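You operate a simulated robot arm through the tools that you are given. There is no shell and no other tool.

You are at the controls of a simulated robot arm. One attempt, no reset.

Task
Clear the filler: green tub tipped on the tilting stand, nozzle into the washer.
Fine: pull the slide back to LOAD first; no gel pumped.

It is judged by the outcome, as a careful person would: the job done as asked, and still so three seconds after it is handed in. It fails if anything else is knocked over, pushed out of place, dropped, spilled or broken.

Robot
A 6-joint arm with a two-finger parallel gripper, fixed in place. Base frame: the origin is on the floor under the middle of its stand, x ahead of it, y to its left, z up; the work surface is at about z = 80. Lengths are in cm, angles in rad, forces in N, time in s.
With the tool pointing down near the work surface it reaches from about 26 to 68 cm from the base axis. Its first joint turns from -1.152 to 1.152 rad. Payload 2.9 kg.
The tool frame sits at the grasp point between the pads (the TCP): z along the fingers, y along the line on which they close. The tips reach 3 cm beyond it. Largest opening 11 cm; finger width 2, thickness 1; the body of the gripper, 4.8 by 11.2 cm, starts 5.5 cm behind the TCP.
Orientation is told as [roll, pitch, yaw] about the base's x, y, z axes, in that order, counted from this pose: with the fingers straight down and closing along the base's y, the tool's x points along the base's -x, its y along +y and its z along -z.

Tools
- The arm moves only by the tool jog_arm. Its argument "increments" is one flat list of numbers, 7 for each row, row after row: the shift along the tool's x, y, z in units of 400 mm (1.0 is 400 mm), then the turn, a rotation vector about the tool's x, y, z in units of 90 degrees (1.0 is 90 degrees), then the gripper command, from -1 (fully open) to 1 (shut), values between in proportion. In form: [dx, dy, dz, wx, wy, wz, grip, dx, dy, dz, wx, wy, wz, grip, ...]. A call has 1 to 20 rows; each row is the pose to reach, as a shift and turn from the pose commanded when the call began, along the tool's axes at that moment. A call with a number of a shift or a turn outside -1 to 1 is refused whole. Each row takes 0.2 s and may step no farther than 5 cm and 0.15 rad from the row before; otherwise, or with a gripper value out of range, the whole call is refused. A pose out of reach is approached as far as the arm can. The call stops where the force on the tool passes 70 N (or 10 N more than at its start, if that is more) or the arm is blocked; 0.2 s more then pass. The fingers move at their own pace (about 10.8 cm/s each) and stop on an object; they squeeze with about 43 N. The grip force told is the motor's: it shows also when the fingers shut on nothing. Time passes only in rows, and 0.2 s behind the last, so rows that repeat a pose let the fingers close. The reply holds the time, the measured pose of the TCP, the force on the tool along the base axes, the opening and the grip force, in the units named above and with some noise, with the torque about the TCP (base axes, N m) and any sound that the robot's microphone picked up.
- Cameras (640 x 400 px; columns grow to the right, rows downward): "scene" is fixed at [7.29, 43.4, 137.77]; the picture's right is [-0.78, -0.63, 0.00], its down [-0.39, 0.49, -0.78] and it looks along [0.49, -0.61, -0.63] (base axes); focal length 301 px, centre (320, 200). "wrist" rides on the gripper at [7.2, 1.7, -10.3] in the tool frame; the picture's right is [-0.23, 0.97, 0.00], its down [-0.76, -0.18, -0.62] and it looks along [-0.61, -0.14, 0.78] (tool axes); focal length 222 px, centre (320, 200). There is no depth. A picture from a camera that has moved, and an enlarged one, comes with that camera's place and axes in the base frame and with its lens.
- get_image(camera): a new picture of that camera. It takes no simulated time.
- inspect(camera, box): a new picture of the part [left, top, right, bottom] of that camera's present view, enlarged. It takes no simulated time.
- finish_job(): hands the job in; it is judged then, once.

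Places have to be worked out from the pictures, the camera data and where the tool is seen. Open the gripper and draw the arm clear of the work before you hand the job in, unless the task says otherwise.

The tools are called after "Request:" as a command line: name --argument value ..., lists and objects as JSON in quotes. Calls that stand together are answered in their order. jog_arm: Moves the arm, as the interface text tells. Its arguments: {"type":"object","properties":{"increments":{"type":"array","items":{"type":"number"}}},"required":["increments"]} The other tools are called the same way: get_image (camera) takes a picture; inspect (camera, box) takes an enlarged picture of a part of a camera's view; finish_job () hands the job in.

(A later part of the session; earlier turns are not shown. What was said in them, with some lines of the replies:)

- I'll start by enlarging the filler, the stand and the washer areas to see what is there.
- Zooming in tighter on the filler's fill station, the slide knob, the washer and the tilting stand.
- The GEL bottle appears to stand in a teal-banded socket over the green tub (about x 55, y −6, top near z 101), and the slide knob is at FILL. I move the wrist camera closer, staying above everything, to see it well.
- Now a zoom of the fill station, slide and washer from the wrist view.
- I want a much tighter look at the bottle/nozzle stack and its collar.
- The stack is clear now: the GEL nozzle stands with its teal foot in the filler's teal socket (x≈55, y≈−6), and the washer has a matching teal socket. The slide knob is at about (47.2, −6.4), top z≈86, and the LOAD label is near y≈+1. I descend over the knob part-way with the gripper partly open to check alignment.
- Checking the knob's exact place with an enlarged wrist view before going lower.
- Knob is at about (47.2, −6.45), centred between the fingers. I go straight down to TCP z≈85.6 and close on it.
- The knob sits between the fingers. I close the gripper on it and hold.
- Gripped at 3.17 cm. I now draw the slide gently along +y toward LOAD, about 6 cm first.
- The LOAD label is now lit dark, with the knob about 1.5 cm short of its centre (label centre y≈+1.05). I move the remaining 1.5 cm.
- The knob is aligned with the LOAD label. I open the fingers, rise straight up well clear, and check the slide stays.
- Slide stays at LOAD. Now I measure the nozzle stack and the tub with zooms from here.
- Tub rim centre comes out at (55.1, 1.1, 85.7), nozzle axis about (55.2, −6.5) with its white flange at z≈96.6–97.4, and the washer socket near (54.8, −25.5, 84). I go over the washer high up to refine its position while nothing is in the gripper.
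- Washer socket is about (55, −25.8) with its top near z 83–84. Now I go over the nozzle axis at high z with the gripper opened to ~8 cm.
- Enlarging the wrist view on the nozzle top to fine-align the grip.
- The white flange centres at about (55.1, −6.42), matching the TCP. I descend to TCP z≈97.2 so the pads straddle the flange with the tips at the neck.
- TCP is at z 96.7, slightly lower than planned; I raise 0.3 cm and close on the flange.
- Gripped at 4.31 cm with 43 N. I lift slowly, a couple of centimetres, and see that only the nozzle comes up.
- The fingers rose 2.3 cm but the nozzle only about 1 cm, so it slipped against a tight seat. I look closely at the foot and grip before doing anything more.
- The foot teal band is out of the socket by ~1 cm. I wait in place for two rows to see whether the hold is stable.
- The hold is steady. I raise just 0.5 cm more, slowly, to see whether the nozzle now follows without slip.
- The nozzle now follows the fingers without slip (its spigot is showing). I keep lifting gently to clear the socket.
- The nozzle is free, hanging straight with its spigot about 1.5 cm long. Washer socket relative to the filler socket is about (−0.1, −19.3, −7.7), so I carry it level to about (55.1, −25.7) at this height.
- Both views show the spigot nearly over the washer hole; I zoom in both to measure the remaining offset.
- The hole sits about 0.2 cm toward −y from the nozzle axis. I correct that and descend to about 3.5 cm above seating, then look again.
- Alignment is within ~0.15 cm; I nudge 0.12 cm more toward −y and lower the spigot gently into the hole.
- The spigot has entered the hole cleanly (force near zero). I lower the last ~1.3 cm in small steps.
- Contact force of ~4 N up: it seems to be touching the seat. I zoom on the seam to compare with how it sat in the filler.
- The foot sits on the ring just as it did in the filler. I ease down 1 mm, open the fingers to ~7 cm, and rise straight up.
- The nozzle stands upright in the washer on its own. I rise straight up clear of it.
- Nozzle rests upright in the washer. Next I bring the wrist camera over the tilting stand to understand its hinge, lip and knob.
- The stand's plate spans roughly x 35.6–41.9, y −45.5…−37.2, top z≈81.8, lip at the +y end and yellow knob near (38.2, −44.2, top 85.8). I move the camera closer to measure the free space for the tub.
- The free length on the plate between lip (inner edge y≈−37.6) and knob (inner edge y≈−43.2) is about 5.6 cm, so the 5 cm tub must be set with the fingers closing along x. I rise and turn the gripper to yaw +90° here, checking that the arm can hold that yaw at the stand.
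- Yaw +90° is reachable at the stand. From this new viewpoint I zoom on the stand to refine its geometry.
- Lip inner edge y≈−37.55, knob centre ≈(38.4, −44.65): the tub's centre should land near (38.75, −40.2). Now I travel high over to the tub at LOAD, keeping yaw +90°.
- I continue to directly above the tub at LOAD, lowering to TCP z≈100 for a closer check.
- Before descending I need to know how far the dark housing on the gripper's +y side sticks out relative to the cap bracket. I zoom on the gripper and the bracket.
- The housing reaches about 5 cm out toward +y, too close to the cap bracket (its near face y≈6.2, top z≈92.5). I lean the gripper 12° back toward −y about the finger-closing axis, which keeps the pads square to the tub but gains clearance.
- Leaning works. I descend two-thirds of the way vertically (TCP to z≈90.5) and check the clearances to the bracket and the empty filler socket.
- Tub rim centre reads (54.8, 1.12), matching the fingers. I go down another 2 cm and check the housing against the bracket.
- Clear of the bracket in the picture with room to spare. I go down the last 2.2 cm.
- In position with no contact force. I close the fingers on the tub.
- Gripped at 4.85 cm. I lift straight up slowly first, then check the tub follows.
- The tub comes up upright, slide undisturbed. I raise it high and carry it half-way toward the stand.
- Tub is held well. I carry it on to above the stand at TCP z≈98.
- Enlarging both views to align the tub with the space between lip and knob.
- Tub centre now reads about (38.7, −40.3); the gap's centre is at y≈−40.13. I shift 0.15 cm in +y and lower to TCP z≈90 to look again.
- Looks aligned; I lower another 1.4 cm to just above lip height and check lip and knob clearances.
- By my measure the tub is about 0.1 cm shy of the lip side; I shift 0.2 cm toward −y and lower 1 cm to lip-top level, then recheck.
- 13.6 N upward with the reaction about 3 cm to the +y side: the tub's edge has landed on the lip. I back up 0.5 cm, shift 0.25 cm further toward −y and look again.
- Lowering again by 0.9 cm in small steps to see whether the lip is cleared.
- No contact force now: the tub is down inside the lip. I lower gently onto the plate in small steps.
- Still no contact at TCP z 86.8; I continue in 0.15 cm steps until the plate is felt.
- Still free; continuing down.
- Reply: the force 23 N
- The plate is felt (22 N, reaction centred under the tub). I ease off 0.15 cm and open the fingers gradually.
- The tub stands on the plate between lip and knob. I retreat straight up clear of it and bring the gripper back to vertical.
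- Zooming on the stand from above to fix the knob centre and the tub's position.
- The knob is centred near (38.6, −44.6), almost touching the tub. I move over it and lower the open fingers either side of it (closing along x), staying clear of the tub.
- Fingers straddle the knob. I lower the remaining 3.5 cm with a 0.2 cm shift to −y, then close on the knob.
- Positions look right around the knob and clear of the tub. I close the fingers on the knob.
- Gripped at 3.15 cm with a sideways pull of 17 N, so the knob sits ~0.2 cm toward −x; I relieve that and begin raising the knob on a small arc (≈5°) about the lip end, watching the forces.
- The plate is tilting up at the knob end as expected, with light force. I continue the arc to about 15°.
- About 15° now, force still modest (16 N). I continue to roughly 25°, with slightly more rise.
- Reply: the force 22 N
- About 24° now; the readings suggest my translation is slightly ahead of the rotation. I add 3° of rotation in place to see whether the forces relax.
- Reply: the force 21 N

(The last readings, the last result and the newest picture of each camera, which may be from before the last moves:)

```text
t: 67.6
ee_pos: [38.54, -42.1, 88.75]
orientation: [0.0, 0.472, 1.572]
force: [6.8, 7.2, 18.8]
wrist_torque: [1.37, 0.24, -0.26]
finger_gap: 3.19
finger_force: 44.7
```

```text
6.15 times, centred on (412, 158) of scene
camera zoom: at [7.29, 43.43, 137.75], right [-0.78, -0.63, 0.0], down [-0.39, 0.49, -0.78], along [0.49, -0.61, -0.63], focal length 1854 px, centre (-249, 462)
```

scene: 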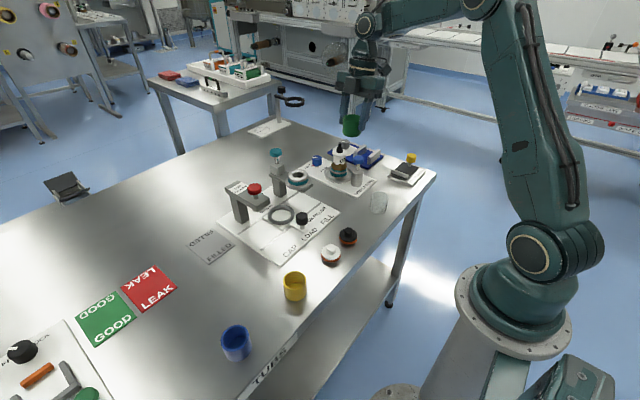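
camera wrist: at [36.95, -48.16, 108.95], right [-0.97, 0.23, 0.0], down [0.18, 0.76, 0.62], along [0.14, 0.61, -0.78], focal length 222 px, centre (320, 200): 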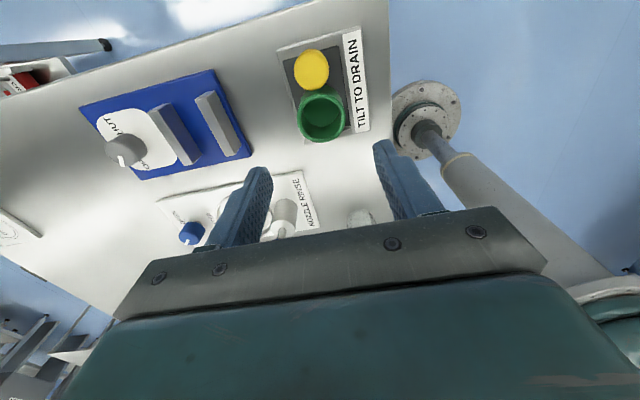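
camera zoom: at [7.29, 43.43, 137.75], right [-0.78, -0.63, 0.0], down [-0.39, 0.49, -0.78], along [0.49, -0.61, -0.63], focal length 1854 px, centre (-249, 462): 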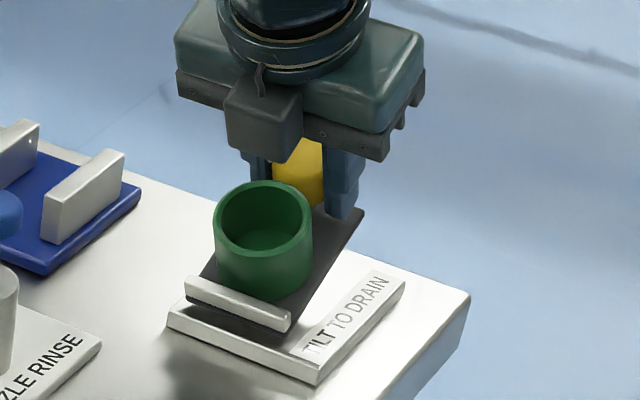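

The torque flipped sign, so the plate really is at ~26° with no stop yet. I continue the arc to about 33°.

Request:
jog_arm --increments '[-0.0046, 0, -0.0075, 0, 0.018, 0, 1, -0.0091, 0, -0.015, 0, 0.042, 0, 1, -0.0136, 0, -0.0225, 0, 0.0667, 0, 1]'

Request:
inspect --camera "scene" --box '[385, 125, 440, 190]'

Request:
inspect --camera "wrist" --box '[200, 40, 440, 240]'

```text
t: 68.4
ee_pos: [38.53, -41.37, 89.16]
orientation: [0.0, 0.579, 1.569]
force: [6.7, -8.7, 3.3]
wrist_torque: [-0.46, -0.04, 0.32]
finger_gap: 3.14
finger_force: 45.1
```

```text
6.15 times, centred on (412, 158) of scene
camera zoom: at [7.31, 43.38, 137.77], right [-0.78, -0.63, 0.0], down [-0.39, 0.49, -0.78], along [0.49, -0.61, -0.63], focal length 1854 px, centre (-249, 462)
```

zoom: 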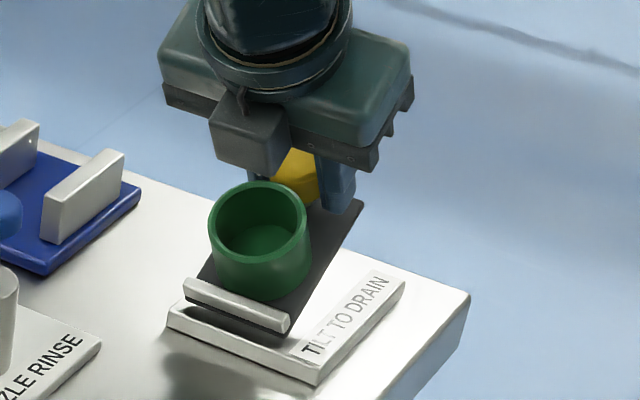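

```text
2.00 times, centred on (320, 140) of wrist
camera zoom: at [36.78, -41.86, 101.91], right [-0.97, 0.19, -0.12], down [0.18, 0.98, 0.11], along [0.14, 0.08, -0.99], focal length 444 px, centre (320, 320)
```

zoom: 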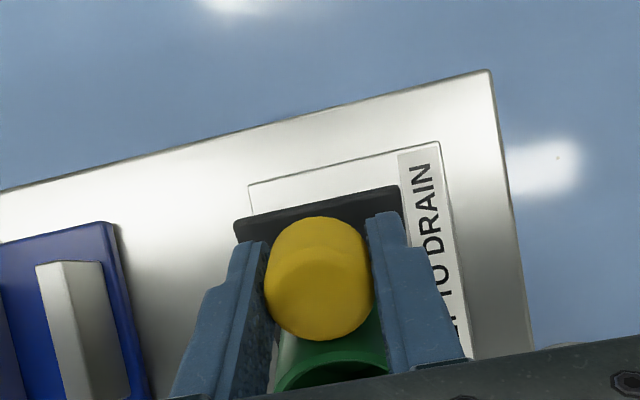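

About 32–33° with little force and the tub resting on the lip. I continue another ~6° to find the stop.

Request:
jog_arm --increments '[-0.0041, 0, -0.0071, 0, 0.0185, 0, 1, -0.0083, 0, -0.0141, 0, 0.037, 0, 1, -0.0124, 0, -0.0212, 0, 0.0556, 0, 1]'

Request:
inspect --camera "scene" --box '[385, 125, 440, 190]'

```text
t: 69.2
ee_pos: [38.49, -40.8, 89.48]
orientation: [-0.001, 0.665, 1.568]
force: [14.9, -53.1, -31.2]
wrist_torque: [0.43, -0.29, 0.16]
finger_gap: 3.18
finger_force: 44.9
```

```text
6.15 times, centred on (412, 158) of scene
camera zoom: at [7.38, 43.22, 137.82], right [-0.78, -0.63, 0.0], down [-0.39, 0.49, -0.78], along [0.49, -0.61, -0.63], focal length 1854 px, centre (-249, 462)
```

zoom: 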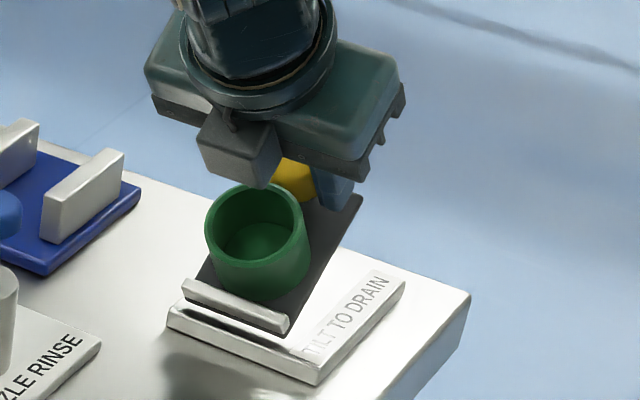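

The force jumped to ~60 N opposing the motion: the stop is reached at about 37°. I back off a little to unload it and read the forces to learn whether the stand holds itself.

Request:
jog_arm --increments '[0.0016, 0, 0.0032, 0, 0, 0, 1, 0.0033, 0, 0.0064, 0, 0, 0, 1, 0.0033, 0, 0.0064, 0, 0, 0, 1]'

```text
t: 70.0
ee_pos: [38.51, -40.73, 89.61]
orientation: [0.0, 0.663, 1.572]
force: [5.0, -29.0, -21.6]
wrist_torque: [-0.68, -0.83, -0.19]
finger_gap: 3.16
finger_force: 45.3
```

Still ~36 N toward the stop; I back off a bit more.

Request:
jog_arm --increments '[0.0016, -0.0005, 0.0032, 0, 0, 0, 1, 0.0033, -0.001, 0.0064, 0, 0, 0, 1, 0.0033, -0.001, 0.0064, 0, 0, 0, 1]'

Request:
inspect --camera "scene" --box '[385, 125, 440, 190]'

```text
t: 70.8
ee_pos: [38.5, -40.86, 89.53]
orientation: [0.003, 0.661, 1.572]
force: [-9.9, 9.5, 16.4]
wrist_torque: [1.28, -0.07, 0.17]
finger_gap: 3.17
finger_force: 45.0
```

```text
6.15 times, centred on (412, 158) of scene
camera zoom: at [7.25, 43.44, 137.75], right [-0.78, -0.63, 0.0], down [-0.39, 0.49, -0.78], along [0.49, -0.61, -0.63], focal length 1854 px, centre (-249, 462)
```

zoom: 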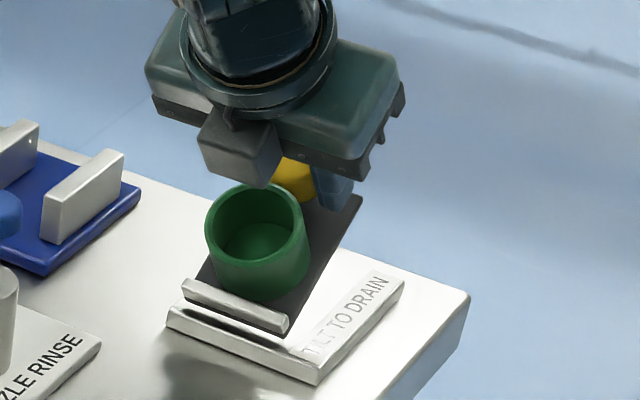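

The reaction reversed (the plate now resists being pushed down by ~19 N), so the stand holds itself at the tilt. I zero the load slightly and open the fingers, staying in place.

Request:
jog_arm --increments '[0, 0.001, -0.002, 0, 0, 0, 1, 0, 0.001, -0.0025, 0, 0, 0, 0.3, 0, 0.001, -0.0025, 0, 0, 0, 0.1, 0, 0.001, -0.0025, 0, 0, 0, -0.09, 0, 0.001, -0.0025, 0, 0, 0, -0.09]'

Request:
inspect --camera "scene" --box '[385, 125, 440, 190]'

Request:
inspect --camera "wrist" --box '[200, 40, 440, 240]'

```text
t: 72.0
ee_pos: [38.48, -40.86, 89.47]
orientation: [-0.001, 0.663, 1.571]
force: [1.0, -0.1, -0.1]
wrist_torque: [-0.04, 0.0, 0.0]
finger_gap: 6.02
finger_force: 0.0
```

```text
6.15 times, centred on (412, 158) of scene
camera zoom: at [7.29, 43.4, 137.77], right [-0.78, -0.63, 0.0], down [-0.39, 0.49, -0.78], along [0.49, -0.61, -0.63], focal length 1854 px, centre (-249, 462)
```

zoom: 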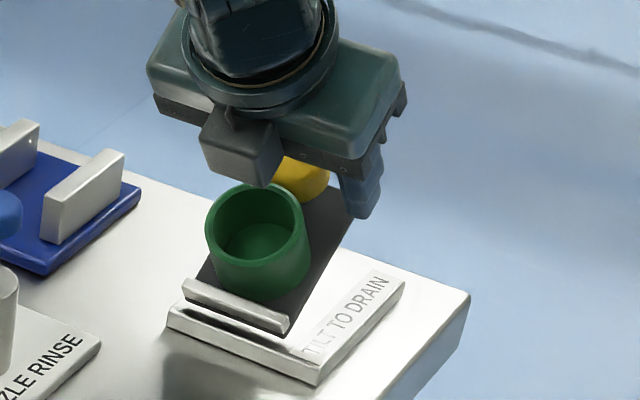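

```text
2.00 times, centred on (320, 140) of wrist
camera zoom: at [36.77, -40.3, 102.2], right [-0.97, 0.18, -0.14], down [0.18, 0.98, 0.02], along [0.14, 0.0, -0.99], focal length 444 px, centre (320, 320)
```

zoom: 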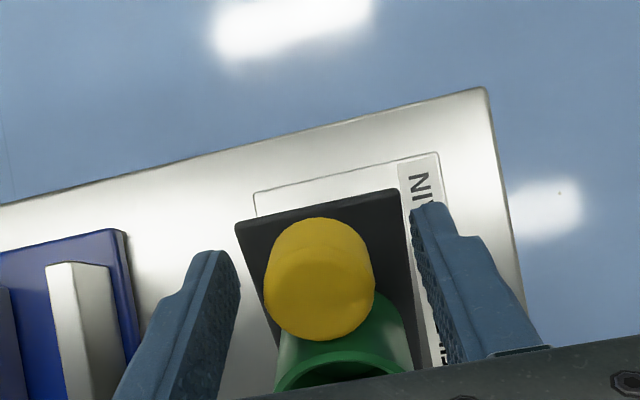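

The plate stays tilted with the fingers open. I withdraw along the tool axis away from the plate.

Request:
jog_arm --increments '[0, 0, -0.03, 0, 0, 0, -0.09, 0, 0, -0.08, 0, 0, 0, -0.09, 0, 0, -0.15, 0, 0, 0, -0.09, 0, 0, -0.22, 0, 0, 0, -0.09, 0, 0, -0.29, 0, 0, 0, -0.09, 0, 0, -0.29, 0, 0, 0, -0.09]'

Request:
inspect --camera "scene" --box '[375, 100, 445, 190]'

Request:
get_image --camera "scene"

```text
t: 73.4
ee_pos: [38.5, -33.78, 98.54]
orientation: [0.0, 0.663, 1.57]
force: [0.8, 0.1, -0.5]
wrist_torque: [-0.02, 0.03, -0.02]
finger_gap: 6.03
finger_force: 0.1
```

```text
4.44 times, centred on (410, 145) of scene
camera zoom: at [7.29, 43.4, 137.77], right [-0.78, -0.63, 0.0], down [-0.39, 0.49, -0.78], along [0.49, -0.61, -0.63], focal length 1339 px, centre (-80, 444)
```

zoom: 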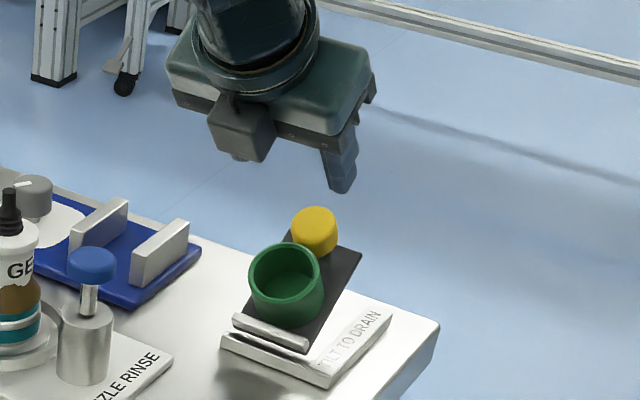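

```text
taken
```

scene: 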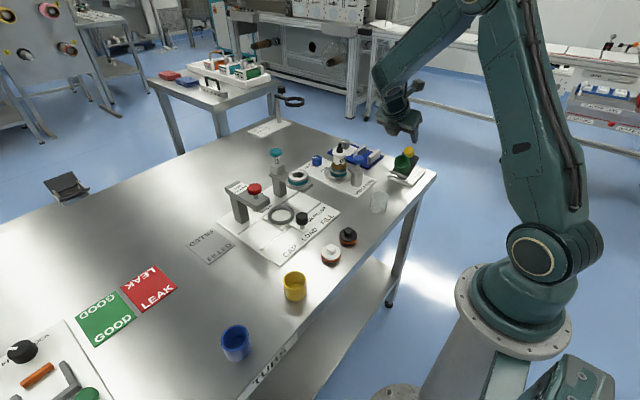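

Everything holds: the tub sits tipped on the stand. I bring the gripper upright while rising well clear.

Request:
jog_arm --increments '[0.04, 0, -0.0512, 0, -0.0844, 0, -0.09, 0.08, 0, -0.1024, 0, -0.1688, 0, -0.09, 0.12, 0, -0.1536, 0, -0.2532, 0, -0.09, 0.16, 0, -0.2048, 0, -0.3376, 0, -0.09, 0.2, 0, -0.256, 0, -0.422, 0, -0.09, 0.2, 0, -0.256, 0, -0.422, 0, -0.09]'

Request:
inspect --camera "scene" --box '[310, 135, 440, 195]'

Request:
inspect --camera "scene" --box '[325, 135, 365, 190]'

Request:
inspect --camera "scene" --box '[215, 145, 345, 265]'

```text
t: 74.8
ee_pos: [38.58, -33.85, 111.65]
orientation: [-0.001, 0.0, 1.572]
force: [-0.6, -0.1, -0.3]
wrist_torque: [-0.01, -0.01, 0.01]
finger_gap: 6.01
finger_force: 0.0
```

```text
4.92 times, centred on (375, 165) of scene
camera zoom: at [7.3, 43.39, 137.77], right [-0.78, -0.63, 0.0], down [-0.39, 0.49, -0.78], along [0.49, -0.61, -0.63], focal length 1483 px, centre (49, 372)
```

zoom: 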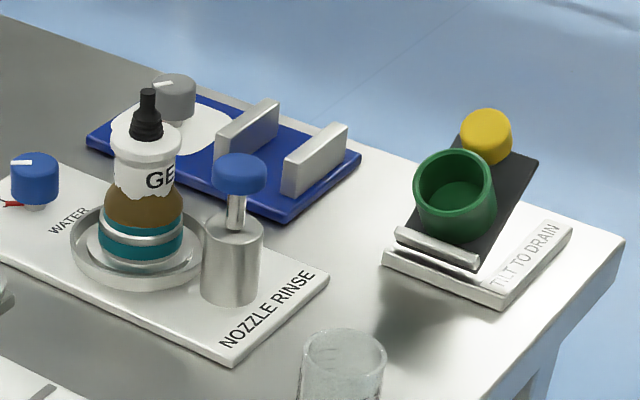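

```text
7.27 times, centred on (345, 162) of scene
camera zoom: at [7.3, 43.39, 137.77], right [-0.78, -0.63, 0.0], down [-0.39, 0.49, -0.78], along [0.49, -0.61, -0.63], focal length 2191 px, centre (138, 473)
```

zoom: 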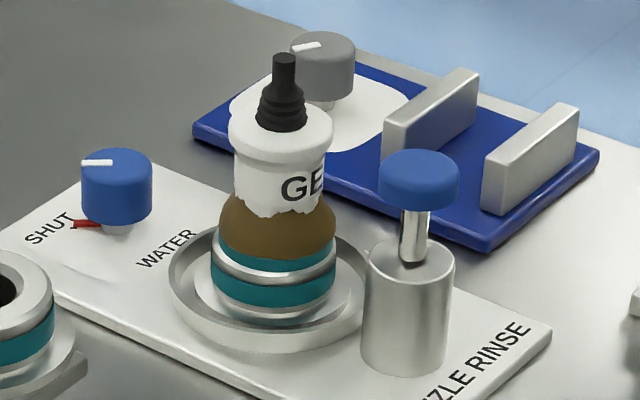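

```text
3.33 times, centred on (280, 205) of scene
camera zoom: at [7.3, 43.39, 137.77], right [-0.78, -0.63, 0.0], down [-0.39, 0.49, -0.78], along [0.49, -0.61, -0.63], focal length 1004 px, centre (453, 183)
```

zoom: 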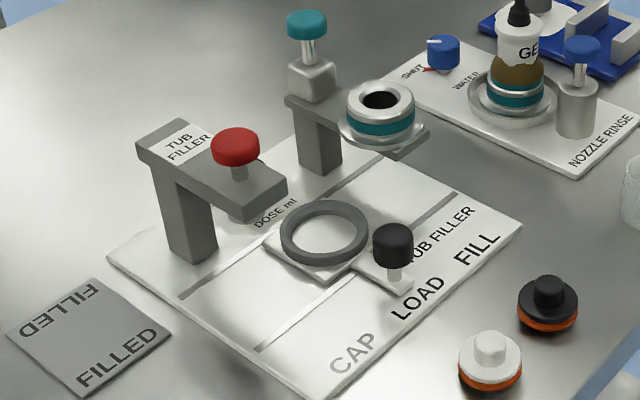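

All checks out: the nozzle is seated upright at the same depth as before (tip 9.4 cm above the ring), the slide is at LOAD, and the tub rests tipped against the lip. I draw the arm back to near its start pose with the gripper open.

Request:
jog_arm --increments '[-0.06, 0.05, 0, 0, 0, 0, -0.5, -0.14, 0.12, 0, 0, 0, 0, -1, -0.22, 0.185, 0, 0, 0, 0, -1, -0.3, 0.25, 0, 0, 0, 0, -1, -0.3, 0.25, 0, 0, 0, 0, -1]'

Request:
get_image --camera "scene"

Request:
inspect --camera "scene" --box '[310, 135, 440, 195]'

```text
t: 76.0
ee_pos: [28.66, -21.99, 111.45]
orientation: [0.001, -0.002, 1.57]
force: [-0.3, 1.0, 0.7]
wrist_torque: [0.01, 0.05, -0.01]
finger_gap: 10.99
finger_force: 0.1
```

```text
taken
```

scene: 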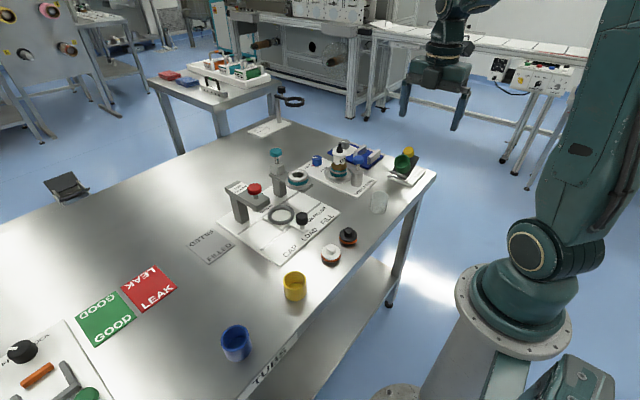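

```text
4.92 times, centred on (375, 165) of scene
camera zoom: at [7.29, 43.4, 137.77], right [-0.78, -0.63, 0.0], down [-0.39, 0.49, -0.78], along [0.49, -0.61, -0.63], focal length 1483 px, centre (49, 372)
```

zoom: 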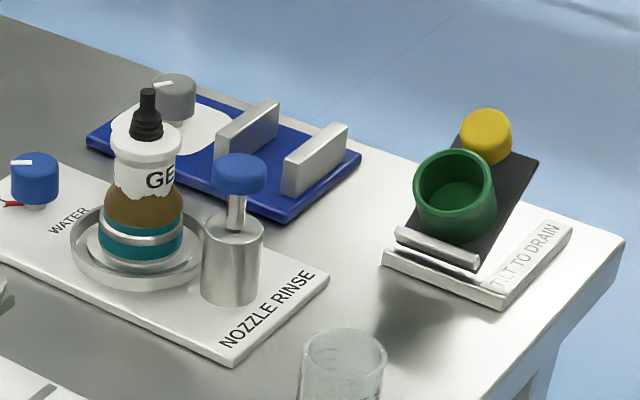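

The scene hasn't changed since I withdrew: the slide is at LOAD, the nozzle stands in the washer, and the green tub is tipped on the tilted stand. Nothing else has moved, the gripper is open and the arm is clear, so I hand the job in.

Request:
finish_job

```text
The job is handed in.
```

The filler is cleared and the job is handed in. I don't have the judge's verdict.

- **Slide:** pulled back to LOAD first, and it stayed there when I let go.
- **Nozzle:** the GEL bottle and its nozzle came out of the filler as one piece. It stands upright in the washer, seated as deep as it was in the filler.
- **Green tub:** set on the tilting stand, which I tipped to its stop at about 37°. The stand holds the tilt without help, and the tub rests against the lip.
- **Gel:** I never touched the pump knob, so none was pumped.

Two small things happened along the way, and neither left a visible mark. The nozzle slipped about 1.4 cm in the fingers as it came loose from the filler. The tub also touched the stand's lip once (about 14 N) before I set it down properly.

The last pictures show nothing else moved or spilled. The arm is back near its start position with the gripper open.
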